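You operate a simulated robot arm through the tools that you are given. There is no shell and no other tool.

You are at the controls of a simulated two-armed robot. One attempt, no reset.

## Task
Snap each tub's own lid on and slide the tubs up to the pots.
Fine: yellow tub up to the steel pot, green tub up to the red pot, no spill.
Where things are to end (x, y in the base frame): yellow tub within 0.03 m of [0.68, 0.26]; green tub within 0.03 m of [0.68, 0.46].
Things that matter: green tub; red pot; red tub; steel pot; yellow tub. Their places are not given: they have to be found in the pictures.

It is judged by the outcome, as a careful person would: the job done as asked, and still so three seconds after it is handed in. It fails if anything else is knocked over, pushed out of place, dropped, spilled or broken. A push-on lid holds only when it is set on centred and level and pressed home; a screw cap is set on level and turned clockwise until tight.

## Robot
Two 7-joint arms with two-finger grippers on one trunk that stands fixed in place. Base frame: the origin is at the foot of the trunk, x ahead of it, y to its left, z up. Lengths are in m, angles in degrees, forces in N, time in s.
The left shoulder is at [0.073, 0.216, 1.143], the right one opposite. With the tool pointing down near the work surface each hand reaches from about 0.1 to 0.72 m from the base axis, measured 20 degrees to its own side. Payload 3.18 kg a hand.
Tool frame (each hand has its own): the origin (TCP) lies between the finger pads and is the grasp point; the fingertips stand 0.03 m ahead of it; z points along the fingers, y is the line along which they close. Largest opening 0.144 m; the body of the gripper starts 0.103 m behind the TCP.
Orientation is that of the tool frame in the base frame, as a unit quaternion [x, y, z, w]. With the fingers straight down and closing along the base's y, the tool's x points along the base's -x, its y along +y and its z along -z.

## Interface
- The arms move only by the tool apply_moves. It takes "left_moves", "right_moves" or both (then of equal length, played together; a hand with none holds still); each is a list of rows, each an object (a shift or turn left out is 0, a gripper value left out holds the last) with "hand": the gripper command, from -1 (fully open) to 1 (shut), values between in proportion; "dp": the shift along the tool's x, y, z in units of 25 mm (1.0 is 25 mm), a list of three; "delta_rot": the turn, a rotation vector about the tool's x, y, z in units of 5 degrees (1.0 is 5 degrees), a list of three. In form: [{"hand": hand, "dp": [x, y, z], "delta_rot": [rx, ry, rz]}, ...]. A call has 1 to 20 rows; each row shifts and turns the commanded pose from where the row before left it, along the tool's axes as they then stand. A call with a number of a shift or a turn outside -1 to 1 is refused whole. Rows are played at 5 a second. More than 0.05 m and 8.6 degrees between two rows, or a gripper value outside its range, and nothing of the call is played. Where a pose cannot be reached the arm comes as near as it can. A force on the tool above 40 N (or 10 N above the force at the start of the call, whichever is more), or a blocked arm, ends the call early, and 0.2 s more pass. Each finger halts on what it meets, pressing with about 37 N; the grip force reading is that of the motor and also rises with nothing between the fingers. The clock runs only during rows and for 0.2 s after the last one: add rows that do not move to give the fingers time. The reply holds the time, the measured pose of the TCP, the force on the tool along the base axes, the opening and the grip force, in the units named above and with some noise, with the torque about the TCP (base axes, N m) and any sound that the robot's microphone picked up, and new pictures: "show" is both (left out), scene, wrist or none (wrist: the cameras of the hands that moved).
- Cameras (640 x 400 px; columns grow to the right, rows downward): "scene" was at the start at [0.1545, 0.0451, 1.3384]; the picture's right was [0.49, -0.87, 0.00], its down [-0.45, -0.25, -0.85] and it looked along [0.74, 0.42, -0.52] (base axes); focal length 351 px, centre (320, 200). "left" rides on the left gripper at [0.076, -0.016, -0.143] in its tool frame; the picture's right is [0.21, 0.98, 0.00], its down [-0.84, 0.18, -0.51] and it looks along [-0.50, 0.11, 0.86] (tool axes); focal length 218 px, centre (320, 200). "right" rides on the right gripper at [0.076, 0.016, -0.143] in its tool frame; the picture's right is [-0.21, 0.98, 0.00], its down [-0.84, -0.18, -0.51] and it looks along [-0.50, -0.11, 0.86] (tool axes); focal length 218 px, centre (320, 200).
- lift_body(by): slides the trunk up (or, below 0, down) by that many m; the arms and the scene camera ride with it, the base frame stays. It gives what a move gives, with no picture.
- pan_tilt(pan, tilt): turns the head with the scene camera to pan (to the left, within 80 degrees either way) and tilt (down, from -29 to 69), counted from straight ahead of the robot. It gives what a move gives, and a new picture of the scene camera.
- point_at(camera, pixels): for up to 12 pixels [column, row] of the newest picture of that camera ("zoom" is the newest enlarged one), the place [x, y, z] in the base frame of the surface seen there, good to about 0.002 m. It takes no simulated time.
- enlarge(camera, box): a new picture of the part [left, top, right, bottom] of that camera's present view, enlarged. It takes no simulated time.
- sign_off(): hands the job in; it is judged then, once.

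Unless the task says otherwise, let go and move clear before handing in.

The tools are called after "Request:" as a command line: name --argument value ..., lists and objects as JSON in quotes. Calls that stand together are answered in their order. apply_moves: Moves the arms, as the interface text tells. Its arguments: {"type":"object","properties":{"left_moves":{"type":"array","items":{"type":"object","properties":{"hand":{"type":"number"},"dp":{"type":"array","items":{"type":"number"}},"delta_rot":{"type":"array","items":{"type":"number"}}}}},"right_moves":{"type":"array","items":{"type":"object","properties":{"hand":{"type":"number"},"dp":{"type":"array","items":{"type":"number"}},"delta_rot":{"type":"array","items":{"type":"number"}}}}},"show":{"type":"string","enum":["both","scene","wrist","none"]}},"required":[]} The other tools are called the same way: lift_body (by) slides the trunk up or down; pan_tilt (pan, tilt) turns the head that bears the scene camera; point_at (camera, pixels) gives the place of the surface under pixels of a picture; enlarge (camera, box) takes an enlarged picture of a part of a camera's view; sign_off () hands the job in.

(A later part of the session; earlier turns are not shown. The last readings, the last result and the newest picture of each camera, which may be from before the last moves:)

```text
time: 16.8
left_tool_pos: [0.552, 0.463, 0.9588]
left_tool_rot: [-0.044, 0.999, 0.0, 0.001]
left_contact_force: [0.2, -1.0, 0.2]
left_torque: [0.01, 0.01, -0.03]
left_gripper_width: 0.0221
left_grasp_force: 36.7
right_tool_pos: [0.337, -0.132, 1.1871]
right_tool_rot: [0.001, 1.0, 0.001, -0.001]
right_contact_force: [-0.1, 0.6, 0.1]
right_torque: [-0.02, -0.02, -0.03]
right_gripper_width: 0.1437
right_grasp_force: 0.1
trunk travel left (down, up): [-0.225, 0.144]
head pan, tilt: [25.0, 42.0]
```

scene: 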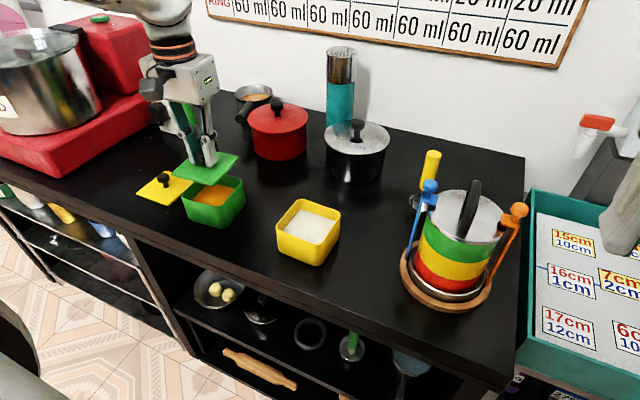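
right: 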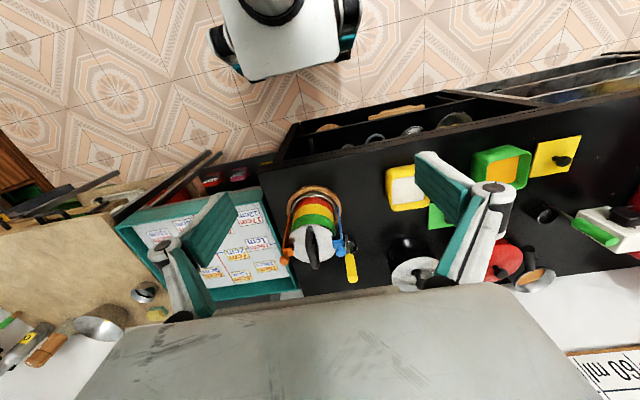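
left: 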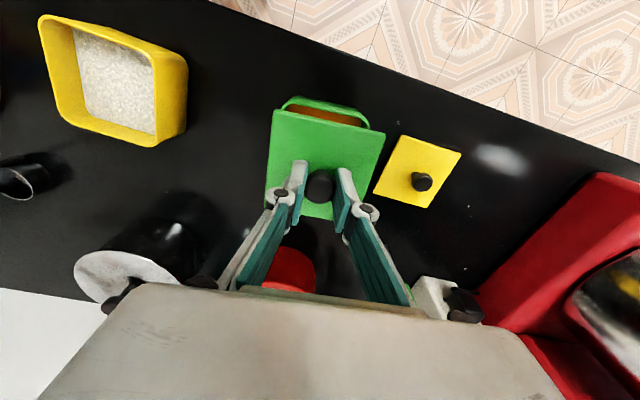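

The lid is over the green tub at (0.552, 0.463), turned 5°. I'll come down to just above the rim (z≈0.92) and check alignment from the scene view.

Request:
apply_moves --left_moves '[{"dp": [0, 0, 0.6]}, {"dp": [0, 0, 0.6]}, {"dp": [0, 0, 0.35]}, {}, {}]' --show "both"

Request:
enlarge --camera "scene" --box '[160, 140, 270, 240]'

Request:
enlarge --camera "left" --box '[255, 85, 395, 225]'

```text
time: 18.0
left_tool_pos: [0.5503, 0.4632, 0.9197]
left_tool_rot: [-0.044, 0.999, 0.0, 0.0]
left_contact_force: [0.2, -0.6, -1.0]
left_torque: [-0.05, 0.0, 0.04]
left_gripper_width: 0.0223
left_grasp_force: 37.5
right_tool_pos: [0.3369, -0.1337, 1.188]
right_tool_rot: [0.0, 1.0, 0.0, -0.001]
right_contact_force: [-0.2, 0.1, -0.1]
right_torque: [-0.04, 0.01, -0.03]
right_gripper_width: 0.1442
right_grasp_force: 0.1
trunk travel left (down, up): [-0.225, 0.144]
head pan, tilt: [25.0, 42.0]
```

scene: 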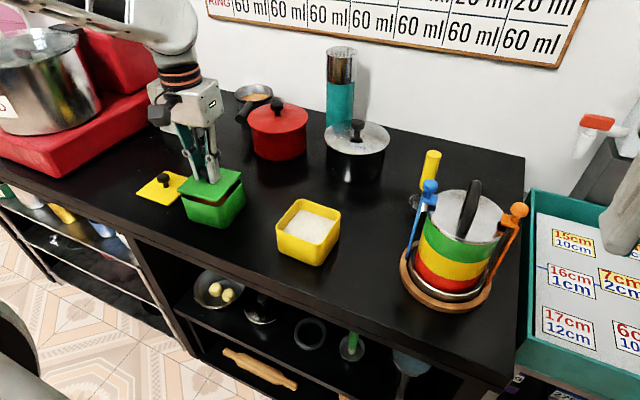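
left: 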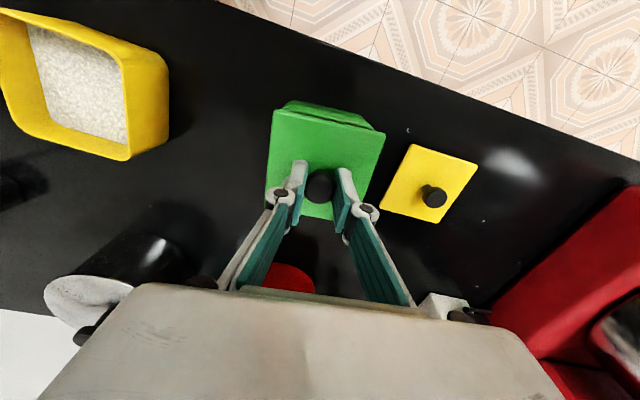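

```text
4.00 times, centred on (215, 190) of scene
```

zoom: 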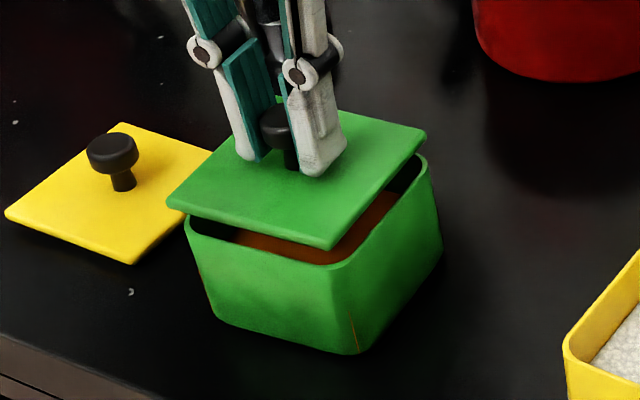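

```text
2.86 times, centred on (325, 155) of left
```

zoom: 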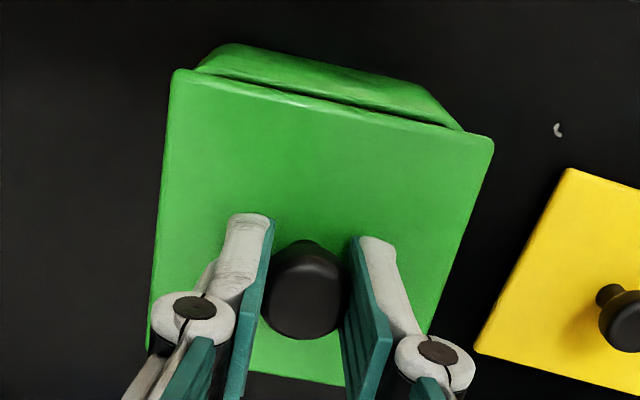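

The lid hovers just over the rim and looks nearly parallel to the tub in the scene zoom. I'll measure lid edges and the visible rim edges to check centring and yaw.

Request:
enlarge --camera "scene" --box '[175, 150, 255, 220]'

Request:
point_at --camera "scene" --pixels '[[177, 193], [195, 198], [210, 203], [222, 203], [230, 192], [238, 181], [191, 203], [205, 208], [219, 206], [226, 201], [237, 190], [241, 183]]'

```text
5.71 times, centred on (215, 185) of scene
```

zoom: 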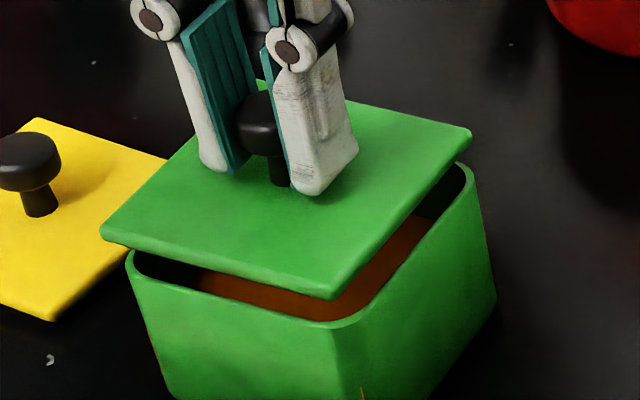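

```text
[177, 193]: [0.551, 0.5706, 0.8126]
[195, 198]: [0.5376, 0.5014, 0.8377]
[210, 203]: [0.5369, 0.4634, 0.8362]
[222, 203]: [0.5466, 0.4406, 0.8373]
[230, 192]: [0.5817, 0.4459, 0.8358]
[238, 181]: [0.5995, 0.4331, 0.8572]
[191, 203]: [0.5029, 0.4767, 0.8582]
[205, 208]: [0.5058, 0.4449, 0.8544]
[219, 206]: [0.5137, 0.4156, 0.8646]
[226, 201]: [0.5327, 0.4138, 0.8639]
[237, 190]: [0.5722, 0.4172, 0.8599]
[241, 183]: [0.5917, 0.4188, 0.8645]
```

Now precise edge points of the lid and the rim in this zoom.

Request:
point_at --camera "zoom" --pixels '[[150, 248], [200, 260], [250, 274], [300, 287], [350, 272], [390, 228], [430, 180], [460, 145], [120, 230], [150, 190], [400, 120], [440, 130]]'

Request:
point_at --camera "zoom" --pixels '[[160, 288], [200, 300], [250, 313], [300, 323], [365, 316], [400, 277], [430, 240], [460, 200], [135, 265], [355, 322], [470, 185], [330, 325]]'

```text
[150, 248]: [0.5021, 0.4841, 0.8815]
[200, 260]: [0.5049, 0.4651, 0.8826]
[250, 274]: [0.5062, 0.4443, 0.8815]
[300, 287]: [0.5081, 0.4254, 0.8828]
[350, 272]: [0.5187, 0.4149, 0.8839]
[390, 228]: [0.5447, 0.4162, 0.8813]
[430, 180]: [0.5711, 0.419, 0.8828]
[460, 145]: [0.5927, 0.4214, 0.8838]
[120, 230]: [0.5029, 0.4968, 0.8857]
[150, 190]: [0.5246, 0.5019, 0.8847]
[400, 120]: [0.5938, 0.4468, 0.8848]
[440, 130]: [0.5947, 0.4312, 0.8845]
```

```text
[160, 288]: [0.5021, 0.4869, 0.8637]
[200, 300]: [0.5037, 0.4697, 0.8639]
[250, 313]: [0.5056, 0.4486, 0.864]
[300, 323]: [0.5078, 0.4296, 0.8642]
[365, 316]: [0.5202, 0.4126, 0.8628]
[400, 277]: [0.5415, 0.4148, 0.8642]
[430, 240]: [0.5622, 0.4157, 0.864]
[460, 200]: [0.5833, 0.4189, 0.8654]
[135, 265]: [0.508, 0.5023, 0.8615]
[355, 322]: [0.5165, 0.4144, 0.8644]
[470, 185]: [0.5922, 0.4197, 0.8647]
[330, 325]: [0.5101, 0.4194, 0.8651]
```

In the tub's own axes the lid edge sits 0.2 mm inside the near rim and 1.9 mm inside the right rim, with equal yaw. For a 0.0895 lid on a 0.093 tub it needs about 1.5 mm more forward; I'll correct this and lower in small steps.

Request:
apply_moves --left_moves '[{"dp": [-0.06, 0, 0]}, {}, {"dp": [0, 0, 0.12]}, {"dp": [0, 0, 0.12]}, {"dp": [0, 0, 0.1]}, {"dp": [0, 0, 0.1]}, {}, {}]' --show "both"

Request:
enlarge --camera "scene" --box '[175, 150, 255, 220]'

```text
time: 19.8
left_tool_pos: [0.5503, 0.4623, 0.9078]
left_tool_rot: [-0.044, 0.999, 0.0, 0.0]
left_contact_force: [-0.4, 0.2, 0.1]
left_torque: [-0.02, -0.01, 0.03]
left_gripper_width: 0.0221
left_grasp_force: 36.8
right_tool_pos: [0.3368, -0.1334, 1.1874]
right_tool_rot: [0.0, 1.0, 0.001, -0.001]
right_contact_force: [0.2, 0.5, 0.4]
right_torque: [-0.03, 0.0, 0.06]
right_gripper_width: 0.144
right_grasp_force: 0.2
trunk travel left (down, up): [-0.225, 0.144]
head pan, tilt: [25.0, 42.0]
```

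scene: 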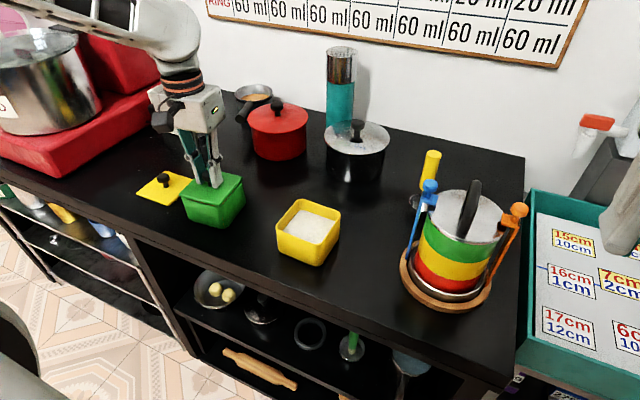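
left: 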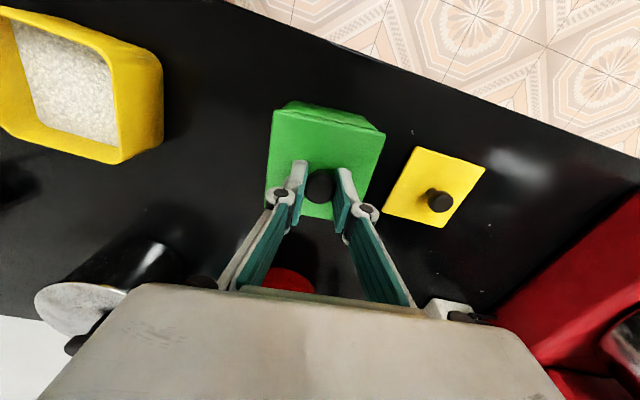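

```text
5.71 times, centred on (215, 185) of scene
```

zoom: 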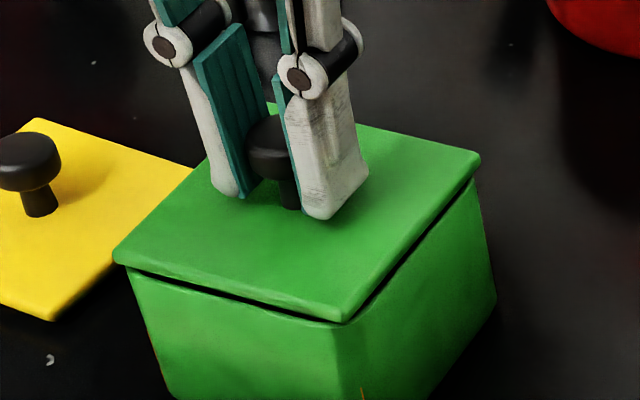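

The lid is now about 2–3 mm above the rim with no contact force. I'll check the edge offsets once more before pressing.

Request:
point_at --camera "zoom" --pixels '[[150, 268], [200, 280], [250, 295], [300, 308], [360, 302], [400, 258], [430, 222], [460, 185], [150, 264], [250, 290], [395, 262], [450, 196]]'

Request:
point_at --camera "zoom" --pixels '[[160, 292], [200, 304], [250, 316], [300, 325], [368, 318], [402, 279], [432, 242], [462, 204], [150, 240], [300, 270], [430, 180], [250, 150]]'

```text
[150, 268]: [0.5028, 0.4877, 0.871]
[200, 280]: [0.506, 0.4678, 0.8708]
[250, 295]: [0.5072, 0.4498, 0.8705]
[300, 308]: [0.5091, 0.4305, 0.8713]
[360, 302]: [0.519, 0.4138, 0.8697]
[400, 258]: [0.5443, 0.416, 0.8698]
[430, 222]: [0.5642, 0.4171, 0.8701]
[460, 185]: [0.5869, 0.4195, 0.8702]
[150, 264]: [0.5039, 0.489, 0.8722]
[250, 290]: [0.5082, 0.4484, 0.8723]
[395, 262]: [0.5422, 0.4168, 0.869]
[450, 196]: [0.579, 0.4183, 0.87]
```

```text
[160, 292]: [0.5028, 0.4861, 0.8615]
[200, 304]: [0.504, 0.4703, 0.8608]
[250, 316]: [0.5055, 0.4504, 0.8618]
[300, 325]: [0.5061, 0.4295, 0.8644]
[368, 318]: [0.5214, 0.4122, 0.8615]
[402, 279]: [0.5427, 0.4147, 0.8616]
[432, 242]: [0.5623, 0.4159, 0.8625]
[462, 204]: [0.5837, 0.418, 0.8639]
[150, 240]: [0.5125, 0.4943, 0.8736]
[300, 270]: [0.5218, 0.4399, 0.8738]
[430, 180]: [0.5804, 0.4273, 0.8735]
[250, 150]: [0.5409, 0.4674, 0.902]
```

Offsets are now 1.7 mm (near) and 1.3 mm (right), so the lid is centred within half a millimetre. I'll lower on and press in 1 mm steps.

Request:
apply_moves --left_moves '[{"dp": [0, 0, 0.05]}, {"dp": [0, 0, 0.05]}, {"dp": [0, 0, 0.04]}, {"dp": [0, 0, 0.04]}, {"dp": [0, 0, 0.04]}, {}]' --show "none"

Request:
enlarge --camera "scene" --box '[175, 150, 255, 220]'

```text
time: 21.2
left_tool_pos: [0.5505, 0.4626, 0.9072]
left_tool_rot: [-0.044, 0.999, 0.001, 0.004]
left_contact_force: [-3.0, 6.6, 34.5]
left_torque: [0.05, 0.04, -0.01]
left_gripper_width: 0.022
left_grasp_force: 37.0
right_tool_pos: [0.3329, -0.1336, 1.188]
right_tool_rot: [0.0, 1.0, 0.001, 0.0]
right_contact_force: [-0.6, 0.0, 0.2]
right_torque: [0.0, -0.02, 0.02]
right_gripper_width: 0.1439
right_grasp_force: 0.0
trunk travel left (down, up): [-0.225, 0.144]
head pan, tilt: [25.0, 42.0]
heard: snap
```

```text
5.71 times, centred on (215, 185) of scene
```

zoom: 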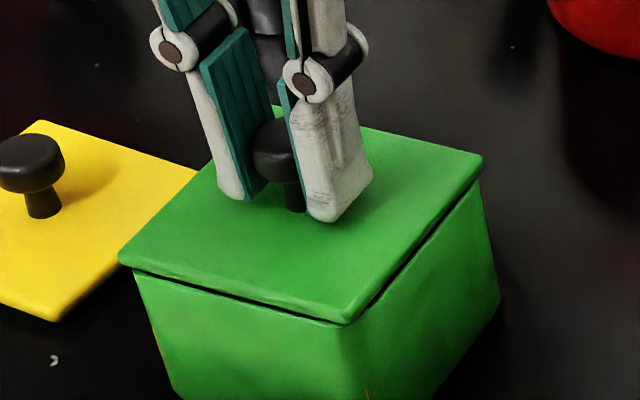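

A snap was heard with 34.5 N on the tool. I'll check the lid's height and level all round before easing off.

Request:
point_at --camera "zoom" --pixels '[[150, 245], [200, 200], [300, 280], [340, 300], [400, 220], [460, 165], [400, 145], [220, 240], [130, 255], [470, 160], [250, 260], [430, 190]]'

Request:
apply_moves --left_moves '[{"dp": [0, 0, -0.08]}, {"dp": [0, 0, -0.08]}, {}]' --show "none"

```text
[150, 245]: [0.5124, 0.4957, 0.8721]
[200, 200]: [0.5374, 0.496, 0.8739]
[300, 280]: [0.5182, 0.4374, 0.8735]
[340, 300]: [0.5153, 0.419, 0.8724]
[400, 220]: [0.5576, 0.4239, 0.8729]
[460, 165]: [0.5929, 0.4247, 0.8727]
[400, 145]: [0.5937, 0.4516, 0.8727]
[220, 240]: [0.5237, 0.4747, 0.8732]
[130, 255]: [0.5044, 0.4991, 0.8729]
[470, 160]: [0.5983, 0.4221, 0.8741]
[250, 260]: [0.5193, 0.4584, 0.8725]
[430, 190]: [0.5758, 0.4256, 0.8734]
```

```text
time: 22.0
left_tool_pos: [0.5513, 0.4609, 0.9071]
left_tool_rot: [-0.043, 0.999, 0.001, 0.0]
left_contact_force: [2.5, 3.9, 16.9]
left_torque: [0.04, -0.19, 0.04]
left_gripper_width: 0.0222
left_grasp_force: 36.8
right_tool_pos: [0.3366, -0.134, 1.1866]
right_tool_rot: [0.0, 1.0, 0.0, -0.001]
right_contact_force: [-0.6, 0.8, 0.4]
right_torque: [-0.03, -0.03, -0.01]
right_gripper_width: 0.1439
right_grasp_force: 0.1
trunk travel left (down, up): [-0.225, 0.144]
head pan, tilt: [25.0, 42.0]
```

Lid top reads 0.8725–0.874 everywhere, so it's level, and the snap was heard. I'll ease off the remaining 17 N, release the knob, rise, close the fingers and press once more on top of the knob to be sure.

Request:
apply_moves --left_moves '[{"dp": [0, 0, -0.08]}, {}, {"hand": 0.7}, {"hand": 0.4}, {"hand": 0.2}, {}, {"dp": [0, 0, -0.6]}, {"dp": [0, 0, -0.8]}, {"dp": [0, 0, -0.8]}, {}]' --show "both"

Request:
enlarge --camera "scene" --box '[175, 150, 255, 220]'

```text
time: 24.2
left_tool_pos: [0.5525, 0.4614, 0.9638]
left_tool_rot: [-0.044, 0.999, -0.001, 0.0]
left_contact_force: [-0.4, -0.1, 0.9]
left_torque: [0.01, 0.01, 0.0]
left_gripper_width: 0.0577
left_grasp_force: 0.0
right_tool_pos: [0.3369, -0.1339, 1.1867]
right_tool_rot: [0.0, 1.0, 0.0, -0.001]
right_contact_force: [0.8, -0.8, 0.8]
right_torque: [0.0, 0.02, -0.01]
right_gripper_width: 0.1441
right_grasp_force: 0.2
trunk travel left (down, up): [-0.225, 0.144]
head pan, tilt: [25.0, 42.0]
```

scene: 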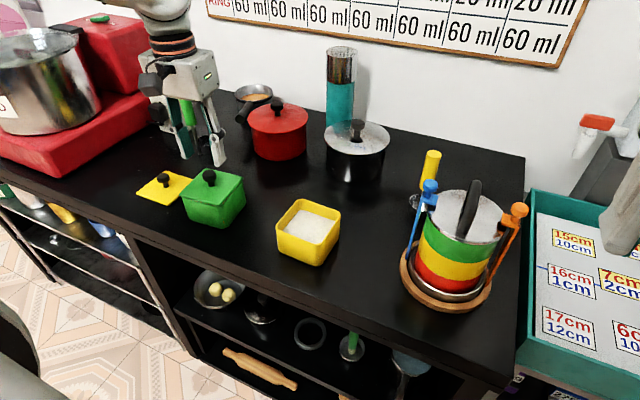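
left: 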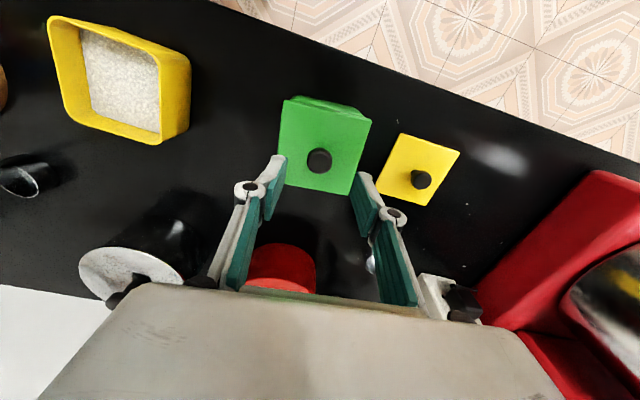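

```text
5.71 times, centred on (215, 185) of scene
```

zoom: 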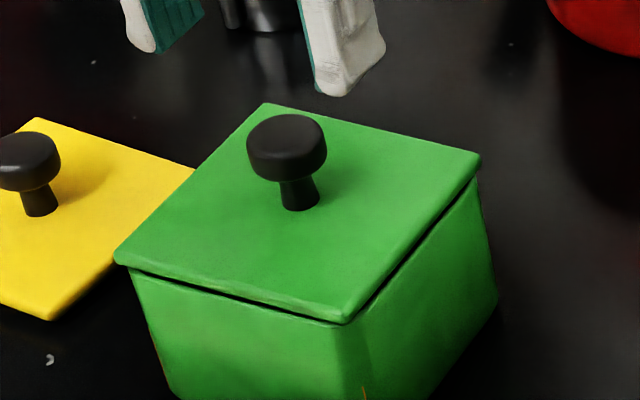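

The lid sits on the tub, level, but a thin dark line remains under its edge at (230,300) of the zoom. I'll zoom closer to judge whether it's a gap or a seam.

Request:
enlarge --camera "scene" --box '[185, 180, 225, 210]'

Request:
point_at --camera "zoom" --pixels '[[320, 140], [320, 155], [320, 165], [320, 170], [320, 175], [320, 180], [320, 185], [320, 190], [320, 200], [320, 210], [320, 220], [320, 230]]'

```text
13.33 times, centred on (205, 195) of scene
```

zoom: 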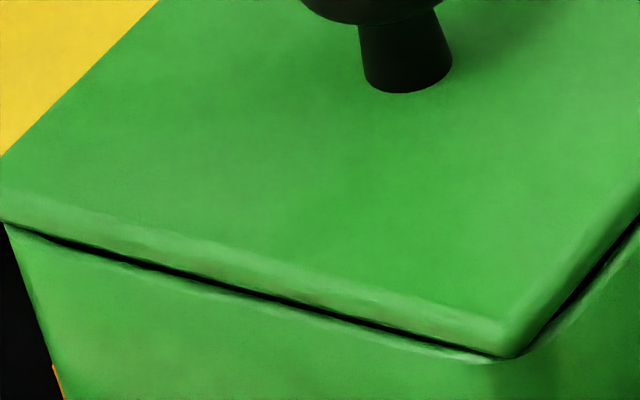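

```text
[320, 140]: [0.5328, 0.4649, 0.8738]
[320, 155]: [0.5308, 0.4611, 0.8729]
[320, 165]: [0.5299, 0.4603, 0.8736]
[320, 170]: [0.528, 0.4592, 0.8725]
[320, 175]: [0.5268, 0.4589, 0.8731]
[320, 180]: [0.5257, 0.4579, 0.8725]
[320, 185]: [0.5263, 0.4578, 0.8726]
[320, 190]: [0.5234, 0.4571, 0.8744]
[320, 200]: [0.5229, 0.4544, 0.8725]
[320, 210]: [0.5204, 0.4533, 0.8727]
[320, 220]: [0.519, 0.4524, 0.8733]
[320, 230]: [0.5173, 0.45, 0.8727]
```

I'll sample further down this edge, across lid side, dark line and rim.

Request:
point_at --camera "zoom" --pixels '[[250, 250], [250, 258], [250, 266], [250, 274], [250, 280], [250, 284], [250, 288], [250, 292], [250, 296], [250, 300], [250, 306], [250, 314]]'

Request:
point_at --camera "zoom" --pixels '[[400, 300], [400, 308], [400, 316], [400, 322], [400, 326], [400, 330], [400, 334], [400, 338], [400, 342], [400, 346], [400, 352], [400, 360]]'

```text
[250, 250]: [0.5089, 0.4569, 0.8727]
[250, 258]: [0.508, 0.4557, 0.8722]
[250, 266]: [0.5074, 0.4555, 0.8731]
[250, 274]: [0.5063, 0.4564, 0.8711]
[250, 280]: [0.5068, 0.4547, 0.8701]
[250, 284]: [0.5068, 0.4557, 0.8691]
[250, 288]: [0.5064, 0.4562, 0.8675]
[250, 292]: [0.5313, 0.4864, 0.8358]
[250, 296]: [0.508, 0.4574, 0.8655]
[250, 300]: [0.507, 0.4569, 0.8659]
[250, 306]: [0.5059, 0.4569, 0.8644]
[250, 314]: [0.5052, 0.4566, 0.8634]
```

```text
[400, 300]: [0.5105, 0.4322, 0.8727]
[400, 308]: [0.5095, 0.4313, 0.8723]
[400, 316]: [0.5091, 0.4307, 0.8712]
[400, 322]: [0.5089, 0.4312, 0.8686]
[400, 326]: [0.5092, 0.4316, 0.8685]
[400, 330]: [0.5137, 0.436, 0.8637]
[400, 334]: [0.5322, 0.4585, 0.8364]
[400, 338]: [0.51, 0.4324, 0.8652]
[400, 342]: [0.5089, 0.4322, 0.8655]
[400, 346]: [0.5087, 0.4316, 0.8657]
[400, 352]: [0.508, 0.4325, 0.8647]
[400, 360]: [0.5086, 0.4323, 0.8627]
```

A ray through the dark line at (250,292) reaches the contents, so there's about a 2.5 mm gap between lid plate and rim, even though a snap was heard. I'll close the fingers and press on the knob's top to see whether it goes further home.

Request:
apply_moves --left_moves '[{"hand": 1}, {}, {}, {"dp": [0, 0, 0.5]}, {"dp": [0, 0, 0.4]}, {"dp": [0, 0, 0.16]}, {"dp": [0, 0, 0.08]}, {"dp": [0, 0, 0.08]}, {"dp": [0, 0, 0.08]}, {"dp": [0, 0, 0.06]}, {"dp": [0, 0, 0.06]}, {}]' --show "scene"

Request:
enlarge --camera "scene" --box '[175, 150, 255, 220]'

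```text
time: 26.8
left_tool_pos: [0.5517, 0.4642, 0.9294]
left_tool_rot: [-0.043, 0.999, 0.0, 0.001]
left_contact_force: [0.4, 0.0, -0.4]
left_torque: [0.02, -0.01, -0.01]
left_gripper_width: 0.0002
left_grasp_force: 30.2
right_tool_pos: [0.3364, -0.1332, 1.1864]
right_tool_rot: [-0.001, 1.0, 0.0, -0.002]
right_contact_force: [0.1, 0.3, 0.4]
right_torque: [0.01, 0.01, 0.01]
right_gripper_width: 0.1439
right_grasp_force: 0.2
trunk travel left (down, up): [-0.225, 0.144]
head pan, tilt: [25.0, 42.0]
```

scene: 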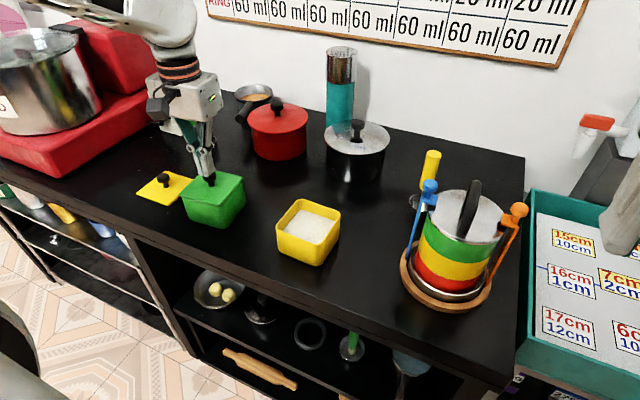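

```text
5.71 times, centred on (215, 185) of scene
```

zoom: 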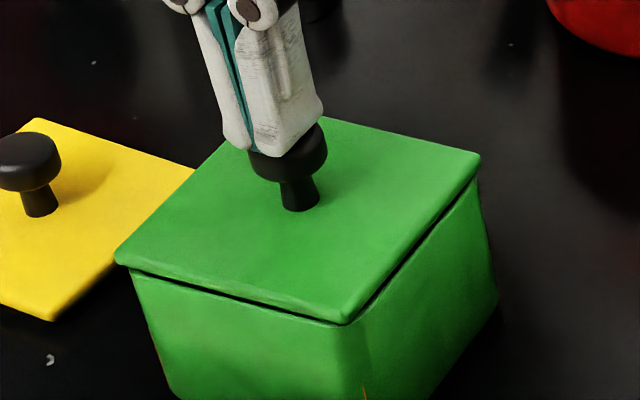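

Fingertips are over the knob at z 0.929 with no force yet. I'll continue down in small steps until it pushes.

Request:
apply_moves --left_moves '[{"dp": [0, 0, 0.06]}, {"dp": [0, 0, 0.06]}, {"dp": [0, 0, 0.06]}, {"dp": [0, 0, 0.06]}, {"dp": [0, 0, 0.06]}, {"dp": [0, 0, 0.06]}, {}]' --show "scene"

Request:
enlarge --camera "scene" --box '[175, 150, 255, 220]'

```text
time: 27.9
left_tool_pos: [0.5526, 0.4633, 0.9282]
left_tool_rot: [-0.042, 0.999, 0.003, 0.006]
left_contact_force: [-12.1, 4.0, 25.5]
left_torque: [0.07, 0.45, -0.07]
left_gripper_width: 0.006
left_grasp_force: 31.2
right_tool_pos: [0.3348, -0.1336, 1.1875]
right_tool_rot: [0.0, 1.0, 0.001, 0.0]
right_contact_force: [0.1, -0.4, 0.3]
right_torque: [0.03, 0.0, -0.01]
right_gripper_width: 0.1439
right_grasp_force: 0.0
trunk travel left (down, up): [-0.225, 0.144]
head pan, tilt: [25.0, 42.0]
stopped in row 5 (left hand): the force on the tool passed its limit at 42 N (the readings are from after the stop); the commanded pose is now the measured one
```

scene: 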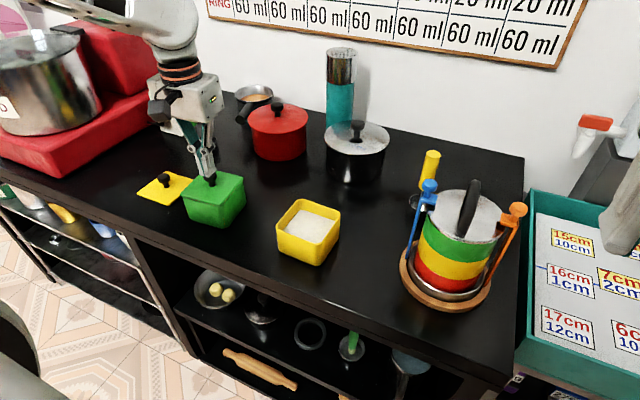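

```text
5.71 times, centred on (215, 185) of scene
```

zoom: 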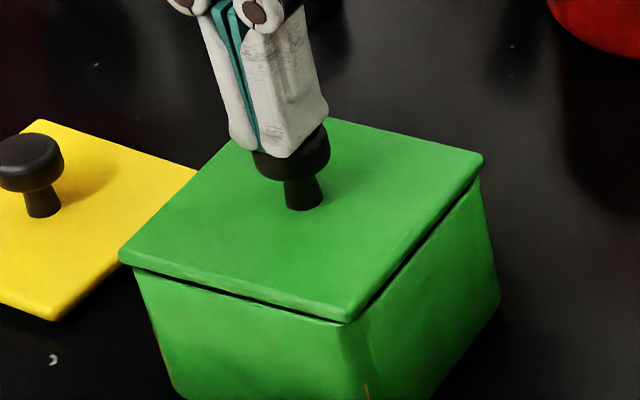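

The press reached 42 N and the lid did not move any further, so it is home (the plate's rest height is as it is). I'll rise clear, and open the hand wide for gripping the green tub itself.

Request:
apply_moves --left_moves '[{"dp": [0, 0, -0.2]}, {"dp": [0, 0, -0.6]}, {"dp": [0, 0, -1]}, {"dp": [0, 0, -0.8], "hand": 0}, {"hand": -0.74}, {}, {}]' --show "both"

Request:
enlarge --camera "scene" --box '[175, 150, 255, 220]'

```text
time: 29.5
left_tool_pos: [0.553, 0.4649, 0.9906]
left_tool_rot: [-0.043, 0.999, 0.002, 0.004]
left_contact_force: [0.3, -0.3, 0.3]
left_torque: [-0.02, 0.02, -0.01]
left_gripper_width: 0.1251
left_grasp_force: 0.1
right_tool_pos: [0.3366, -0.1336, 1.1874]
right_tool_rot: [0.0, 1.0, 0.0, 0.0]
right_contact_force: [0.4, -0.4, 0.5]
right_torque: [0.01, -0.03, -0.02]
right_gripper_width: 0.144
right_grasp_force: 0.1
trunk travel left (down, up): [-0.225, 0.144]
head pan, tilt: [25.0, 42.0]
```

scene: 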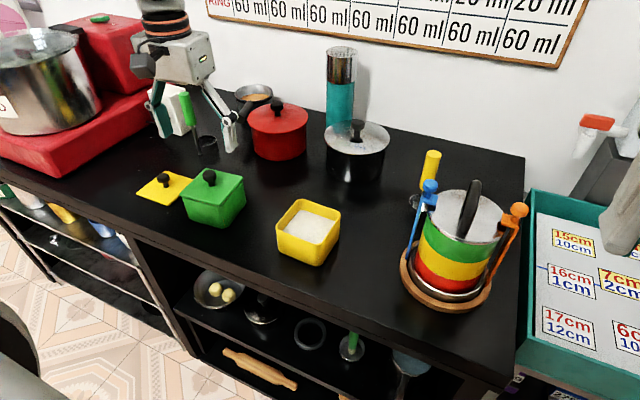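
left: 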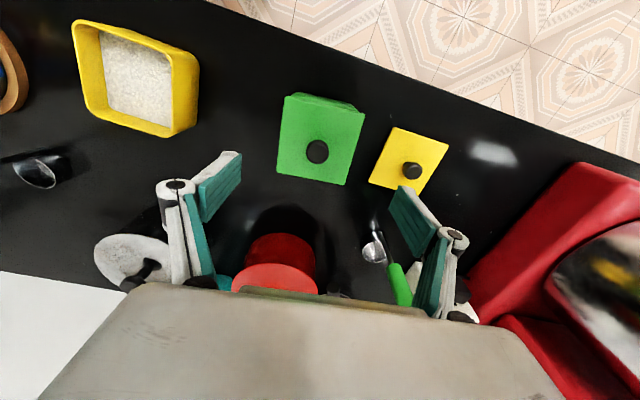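

```text
5.71 times, centred on (215, 185) of scene
```

zoom: 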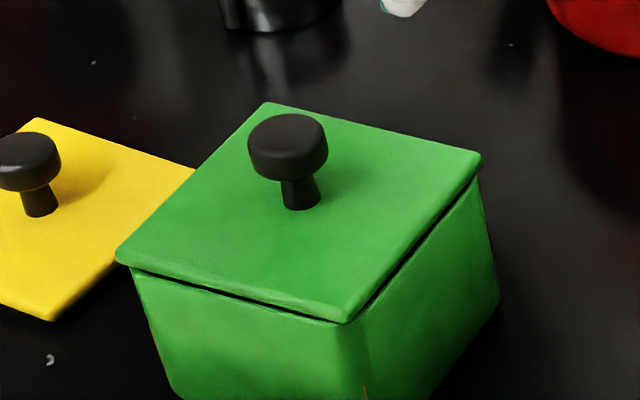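

The lidded green tub looks sound. I'll descend around it to z≈0.848 with the fingers 0.125 apart (tips just above the yellow lid's level), checking on the way.

Request:
apply_moves --left_moves '[{"dp": [0, -0.06, 0.5], "delta_rot": [0.05, 0.1, 0]}, {"dp": [0, 0, 1]}, {"dp": [0, 0, 1]}, {"dp": [0, 0, 1]}, {"dp": [0, 0, 1]}, {"dp": [0, 0, 0.8]}, {"dp": [0, 0, 0.4]}, {}]' --show "both"

Request:
enlarge --camera "scene" --box '[165, 130, 265, 240]'

```text
time: 31.3
left_tool_pos: [0.5543, 0.462, 0.8469]
left_tool_rot: [-0.043, 0.999, 0.0, -0.001]
left_contact_force: [0.1, -0.3, 0.3]
left_torque: [-0.02, -0.01, -0.02]
left_gripper_width: 0.1254
left_grasp_force: 0.0
right_tool_pos: [0.3364, -0.1334, 1.1867]
right_tool_rot: [0.0, 1.0, 0.0, 0.0]
right_contact_force: [-0.6, 0.2, 0.2]
right_torque: [-0.03, 0.0, 0.04]
right_gripper_width: 0.144
right_grasp_force: 0.1
trunk travel left (down, up): [-0.225, 0.144]
head pan, tilt: [25.0, 42.0]
```

scene: 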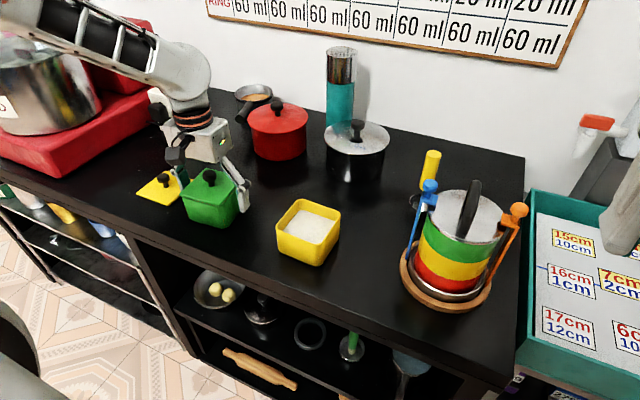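
left: 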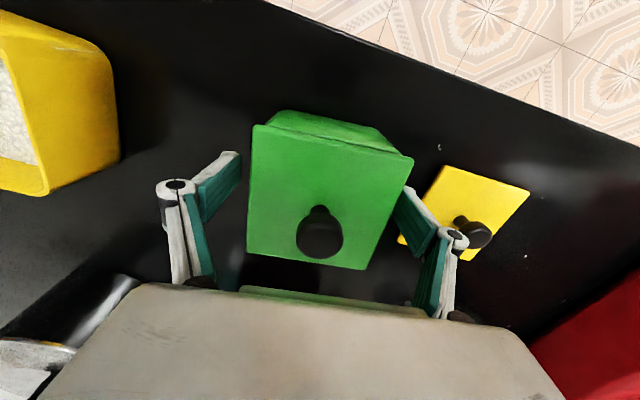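

```text
3.64 times, centred on (215, 185) of scene
```

zoom: 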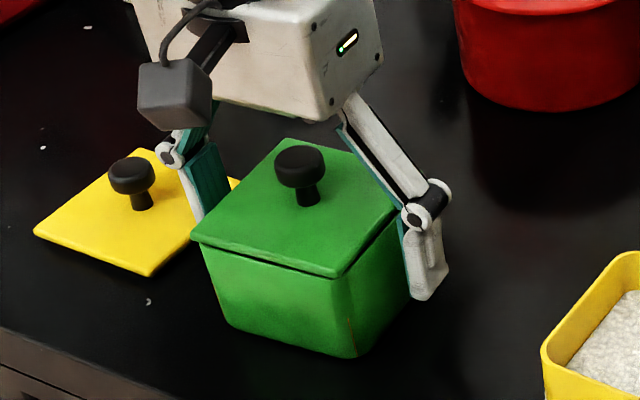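

The fingers straddle the green tub evenly, clear of the yellow lid and its knob. I'll close on the tub and check the grip.

Request:
apply_moves --left_moves '[{"hand": -0.5}, {"hand": -0.25}, {"hand": 0}, {"hand": 1}, {}, {}]' --show "scene"

Request:
enlarge --camera "scene" --box '[165, 130, 265, 240]'

```text
time: 32.7
left_tool_pos: [0.553, 0.4624, 0.8457]
left_tool_rot: [-0.043, 0.999, -0.001, -0.002]
left_contact_force: [-0.7, -0.7, 1.0]
left_torque: [0.12, 0.01, 0.05]
left_gripper_width: 0.0947
left_grasp_force: 37.2
right_tool_pos: [0.3367, -0.134, 1.1876]
right_tool_rot: [0.001, 1.0, 0.0, -0.001]
right_contact_force: [0.2, 0.6, 0.3]
right_torque: [0.02, 0.03, 0.03]
right_gripper_width: 0.1439
right_grasp_force: 0.0
trunk travel left (down, up): [-0.225, 0.144]
head pan, tilt: [25.0, 42.0]
```

scene: 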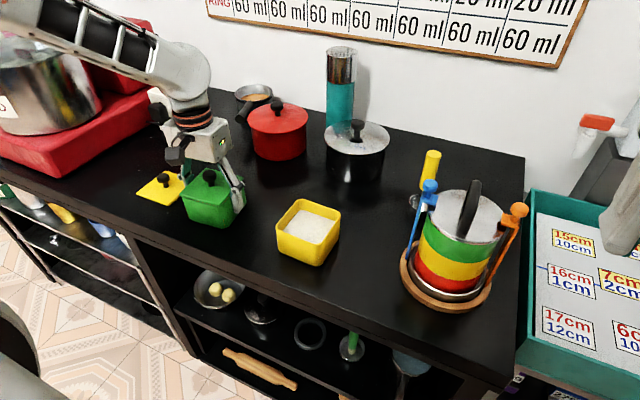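

```text
3.64 times, centred on (215, 185) of scene
```

zoom: 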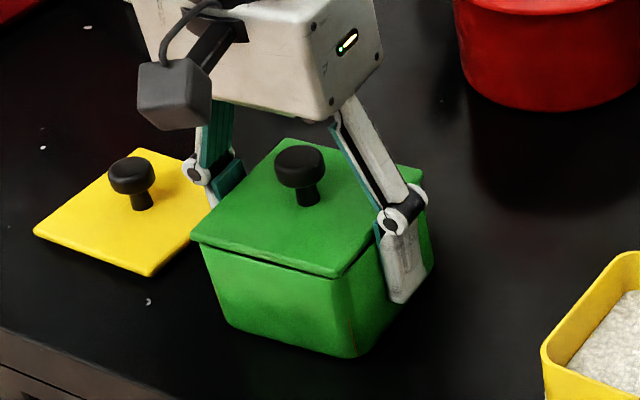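

The grip holds at 0.0947 m with 37 N. Before sliding I'll check where the small ladle cup at (207,145) stands relative to the left finger's path.

Request:
point_at --camera "scene" --pixels '[[207, 150], [203, 155], [213, 154], [207, 140], [197, 140], [240, 118], [250, 125], [262, 155]]'

Request:
enlarge --camera "scene" --box '[140, 70, 330, 190]'

```text
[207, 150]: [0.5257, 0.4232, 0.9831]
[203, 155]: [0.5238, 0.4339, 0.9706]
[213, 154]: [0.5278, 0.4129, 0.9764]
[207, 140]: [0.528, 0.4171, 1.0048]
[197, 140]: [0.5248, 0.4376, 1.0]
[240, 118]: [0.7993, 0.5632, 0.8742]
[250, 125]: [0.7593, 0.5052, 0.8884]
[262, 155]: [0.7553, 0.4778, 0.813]
```

```text
3.33 times, centred on (235, 130) of scene
```

zoom: 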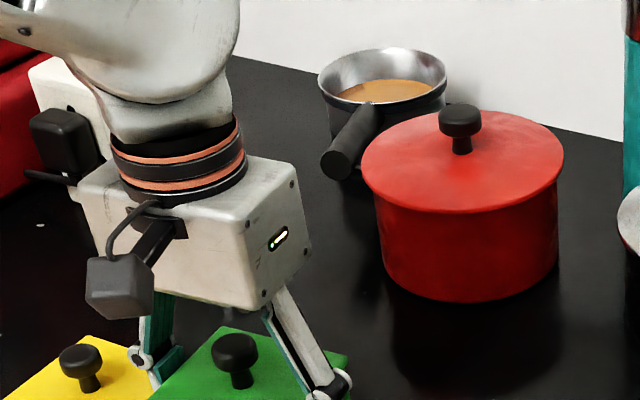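

The cup stands near (0.72, 0.62) and the saucepan handle tip near (0.80, 0.56), both well clear of the left finger (outermost y≈0.55, x up to 0.70). I'll slide the green tub forward along the counter.

Request:
apply_moves --left_moves '[{"dp": [-0.3, -0.03, 0]}, {"dp": [-0.5, -0.055, 0]}, {"dp": [-0.6, -0.067, 0]}, {"dp": [-0.6, -0.067, 0]}, {"dp": [-0.6, -0.067, 0]}, {"dp": [-0.6, -0.067, 0]}, {"dp": [-0.6, -0.067, 0]}, {"dp": [-0.6, -0.067, 0]}, {"dp": [-0.4, -0.044, 0]}, {"dp": [-0.29, -0.033, 0]}, {}, {}]' --show "both"

Request:
enlarge --camera "scene" --box '[200, 90, 320, 210]'

```text
time: 35.3
left_tool_pos: [0.6829, 0.4577, 0.8466]
left_tool_rot: [-0.043, 0.999, -0.001, 0.0]
left_contact_force: [0.6, 0.5, 0.2]
left_torque: [-0.06, 0.15, 0.01]
left_gripper_width: 0.0945
left_grasp_force: 36.4
right_tool_pos: [0.3362, -0.1352, 1.1875]
right_tool_rot: [0.001, 1.0, 0.0, -0.001]
right_contact_force: [0.7, -0.3, 0.9]
right_torque: [0.03, -0.01, 0.02]
right_gripper_width: 0.1439
right_grasp_force: 0.2
trunk travel left (down, up): [-0.225, 0.144]
head pan, tilt: [25.0, 42.0]
```

scene: 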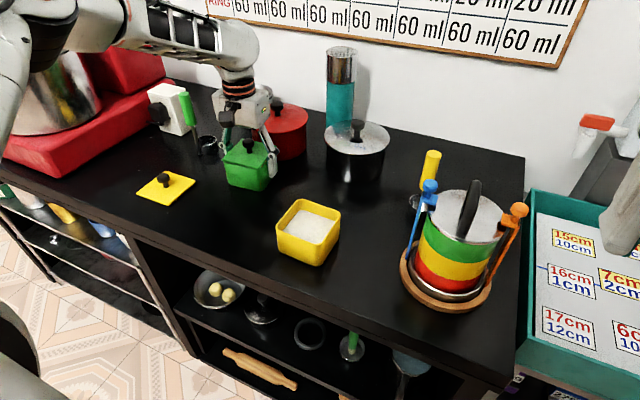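
left: 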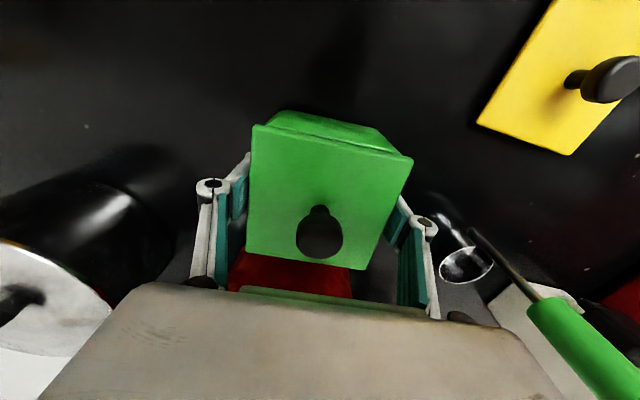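

```text
3.33 times, centred on (260, 150) of scene
```

zoom: 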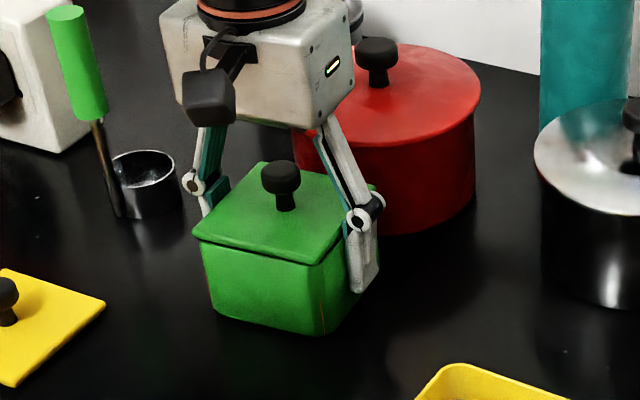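

The green tub stands at about (0.682, 0.458), short of the red pot, lid still on. Before opening I'll check the ladle cup's near edge at (178,190) of the zoom against the left finger.

Request:
point_at --camera "zoom" --pixels '[[178, 195], [150, 210], [178, 165], [125, 215], [115, 200], [190, 185], [208, 210], [285, 165], [200, 232], [310, 260], [340, 310], [230, 190]]'

```text
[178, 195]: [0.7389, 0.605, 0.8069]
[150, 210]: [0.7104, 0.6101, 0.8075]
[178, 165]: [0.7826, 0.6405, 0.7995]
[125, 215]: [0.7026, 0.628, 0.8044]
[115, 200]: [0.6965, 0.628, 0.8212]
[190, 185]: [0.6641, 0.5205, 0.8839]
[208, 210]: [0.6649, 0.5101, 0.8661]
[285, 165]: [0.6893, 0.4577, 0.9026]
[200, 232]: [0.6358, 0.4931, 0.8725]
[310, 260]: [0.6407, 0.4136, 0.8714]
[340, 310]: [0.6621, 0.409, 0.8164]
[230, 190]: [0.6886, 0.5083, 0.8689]
```

The cup's nearest edge is at y≈0.605, so opening the fingers to y≈0.54 is safe. I'll open and rise straight up.

Request:
apply_moves --left_moves '[{"hand": -0.5}, {"hand": -0.7}, {}, {"dp": [0, 0, -0.5]}, {"dp": [0, 0, -1]}, {"dp": [0, 0, -1]}, {"dp": [0, 0, -1]}, {"dp": [0, 0, -1]}, {"dp": [0, 0, -1]}, {}]' --show "both"

Request:
enlarge --camera "scene" --box '[200, 90, 320, 210]'

```text
time: 37.5
left_tool_pos: [0.6819, 0.4608, 0.9853]
left_tool_rot: [-0.044, 0.999, -0.001, 0.0]
left_contact_force: [0.1, -0.1, -0.1]
left_torque: [0.0, 0.03, -0.02]
left_gripper_width: 0.1222
left_grasp_force: 0.1
right_tool_pos: [0.3365, -0.1329, 1.1864]
right_tool_rot: [0.0, 1.0, -0.001, -0.001]
right_contact_force: [0.1, 0.7, 0.2]
right_torque: [-0.03, 0.0, -0.02]
right_gripper_width: 0.144
right_grasp_force: 0.0
trunk travel left (down, up): [-0.225, 0.144]
head pan, tilt: [25.0, 42.0]
```

scene: 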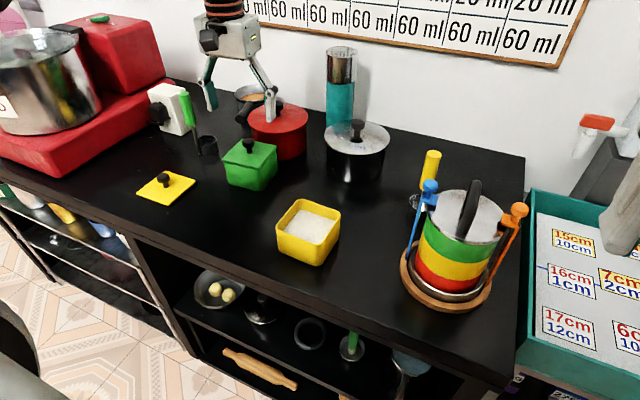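
left: 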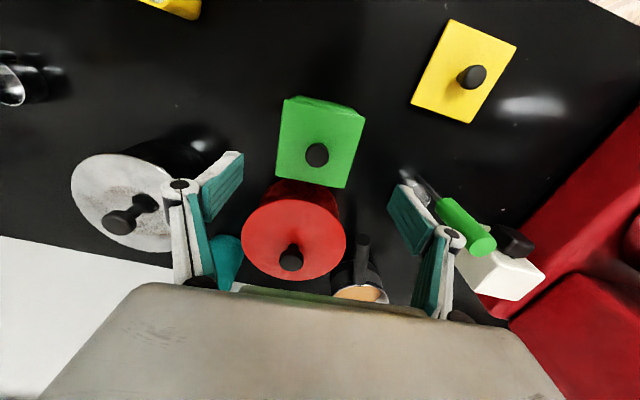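

```text
3.33 times, centred on (260, 150) of scene
```

zoom: 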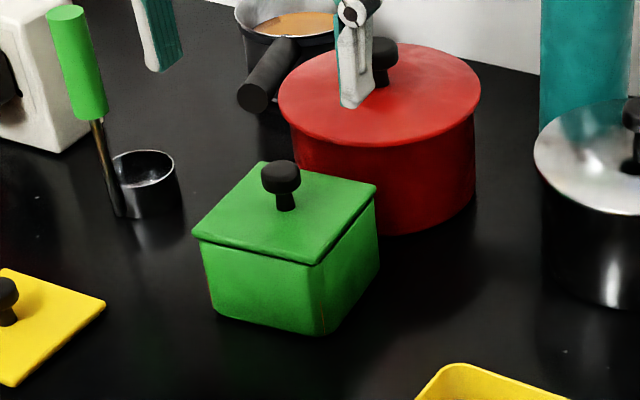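

The green tub is placed at (0.682, 0.458) with its lid on and the red pot untouched. Next: the yellow lid. I'll turn the hand back to 0°, go back in x first (away from the ladle), then left to above the yellow knob.

Request:
apply_moves --left_moves '[{"delta_rot": [0, 0, 0.5], "hand": 0}, {"delta_rot": [0, 0, 0.5], "hand": 0.15}, {"dp": [0.82, 0, 0]}, {"dp": [0.82, 0, 0]}, {"dp": [0.82, 0, 0]}, {"dp": [0.82, 0, 0]}, {"dp": [0.82, 0, 0]}, {"dp": [0.82, 0, 0]}, {"dp": [0, 0.854, 0]}, {"dp": [0, 0.854, 0]}, {"dp": [0, 0.854, 0]}, {"dp": [0, 0.854, 0]}, {"dp": [0, 0.854, 0]}, {"dp": [0, 0.854, 0.4]}, {"dp": [0, 0.854, 0.6]}, {"dp": [0, 0, 0.6]}, {}]' --show "both"

```text
time: 41.1
left_tool_pos: [0.5597, 0.6083, 0.9437]
left_tool_rot: [0.0, 1.0, -0.001, -0.001]
left_contact_force: [-0.3, -0.1, -0.3]
left_torque: [0.01, -0.03, -0.02]
left_gripper_width: 0.0611
left_grasp_force: 0.1
right_tool_pos: [0.3362, -0.1338, 1.1863]
right_tool_rot: [0.0, 1.0, 0.0, -0.001]
right_contact_force: [0.1, -0.2, 0.1]
right_torque: [0.01, 0.0, 0.02]
right_gripper_width: 0.1438
right_grasp_force: 0.0
trunk travel left (down, up): [-0.225, 0.144]
head pan, tilt: [25.0, 42.0]
```

scene: 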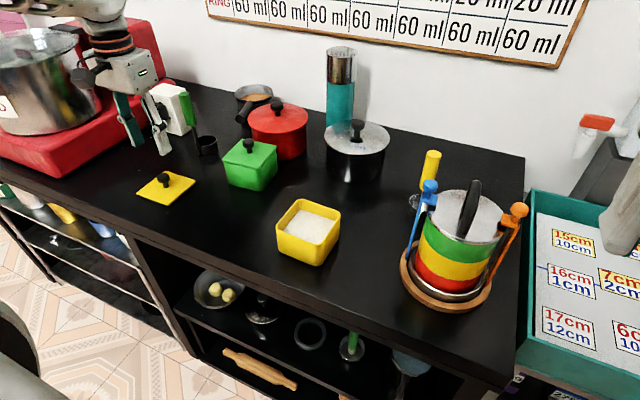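
left: 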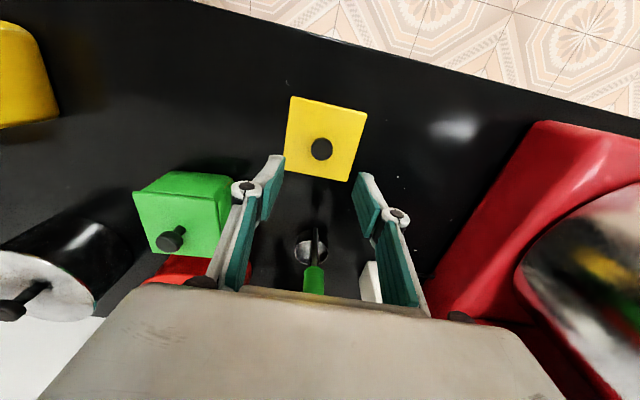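

The hand is over the yellow lid ((323,140) wrist view) with no contact. I'll measure its edges from here to get its yaw and centre again.

Request:
enlarge --camera "left" --box '[270, 85, 380, 195]'

Request:
point_at --camera "left" --pixels '[[300, 99], [330, 105], [358, 111], [364, 125], [358, 148], [352, 168], [340, 178], [315, 173], [293, 168], [286, 160], [288, 135], [291, 110]]'

Request:
point_at --camera "left" --pixels '[[320, 149], [317, 146], [324, 146], [318, 152], [325, 152], [313, 149], [329, 149], [321, 141], [321, 157], [322, 150], [319, 148], [320, 150]]'

```text
3.64 times, centred on (325, 140) of left
```

zoom: 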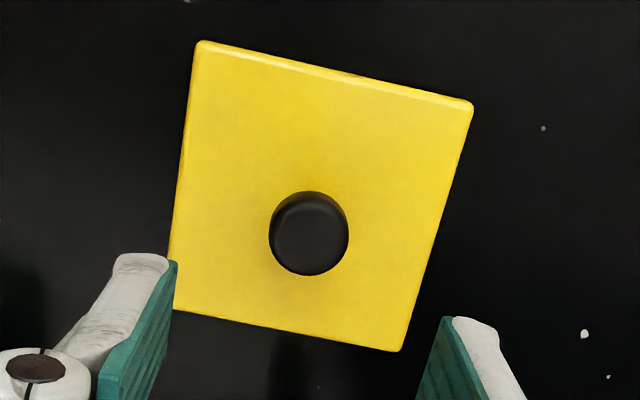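

```text
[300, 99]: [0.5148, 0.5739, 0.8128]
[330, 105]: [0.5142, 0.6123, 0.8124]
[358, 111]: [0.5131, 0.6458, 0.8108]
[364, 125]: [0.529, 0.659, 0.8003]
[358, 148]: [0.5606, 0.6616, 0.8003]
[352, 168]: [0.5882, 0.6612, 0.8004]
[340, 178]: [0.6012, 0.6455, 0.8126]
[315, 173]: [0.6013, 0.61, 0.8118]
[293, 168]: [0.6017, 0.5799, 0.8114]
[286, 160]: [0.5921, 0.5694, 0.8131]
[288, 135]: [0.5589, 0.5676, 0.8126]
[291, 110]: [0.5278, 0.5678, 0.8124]
```

```text
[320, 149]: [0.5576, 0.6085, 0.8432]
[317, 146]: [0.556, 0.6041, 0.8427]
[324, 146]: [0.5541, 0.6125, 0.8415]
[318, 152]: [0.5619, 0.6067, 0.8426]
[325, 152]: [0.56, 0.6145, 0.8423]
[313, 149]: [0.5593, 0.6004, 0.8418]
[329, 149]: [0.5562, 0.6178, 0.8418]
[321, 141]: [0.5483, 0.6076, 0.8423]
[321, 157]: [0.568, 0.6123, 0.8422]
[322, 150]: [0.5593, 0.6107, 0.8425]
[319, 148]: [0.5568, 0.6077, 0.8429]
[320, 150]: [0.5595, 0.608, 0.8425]
```

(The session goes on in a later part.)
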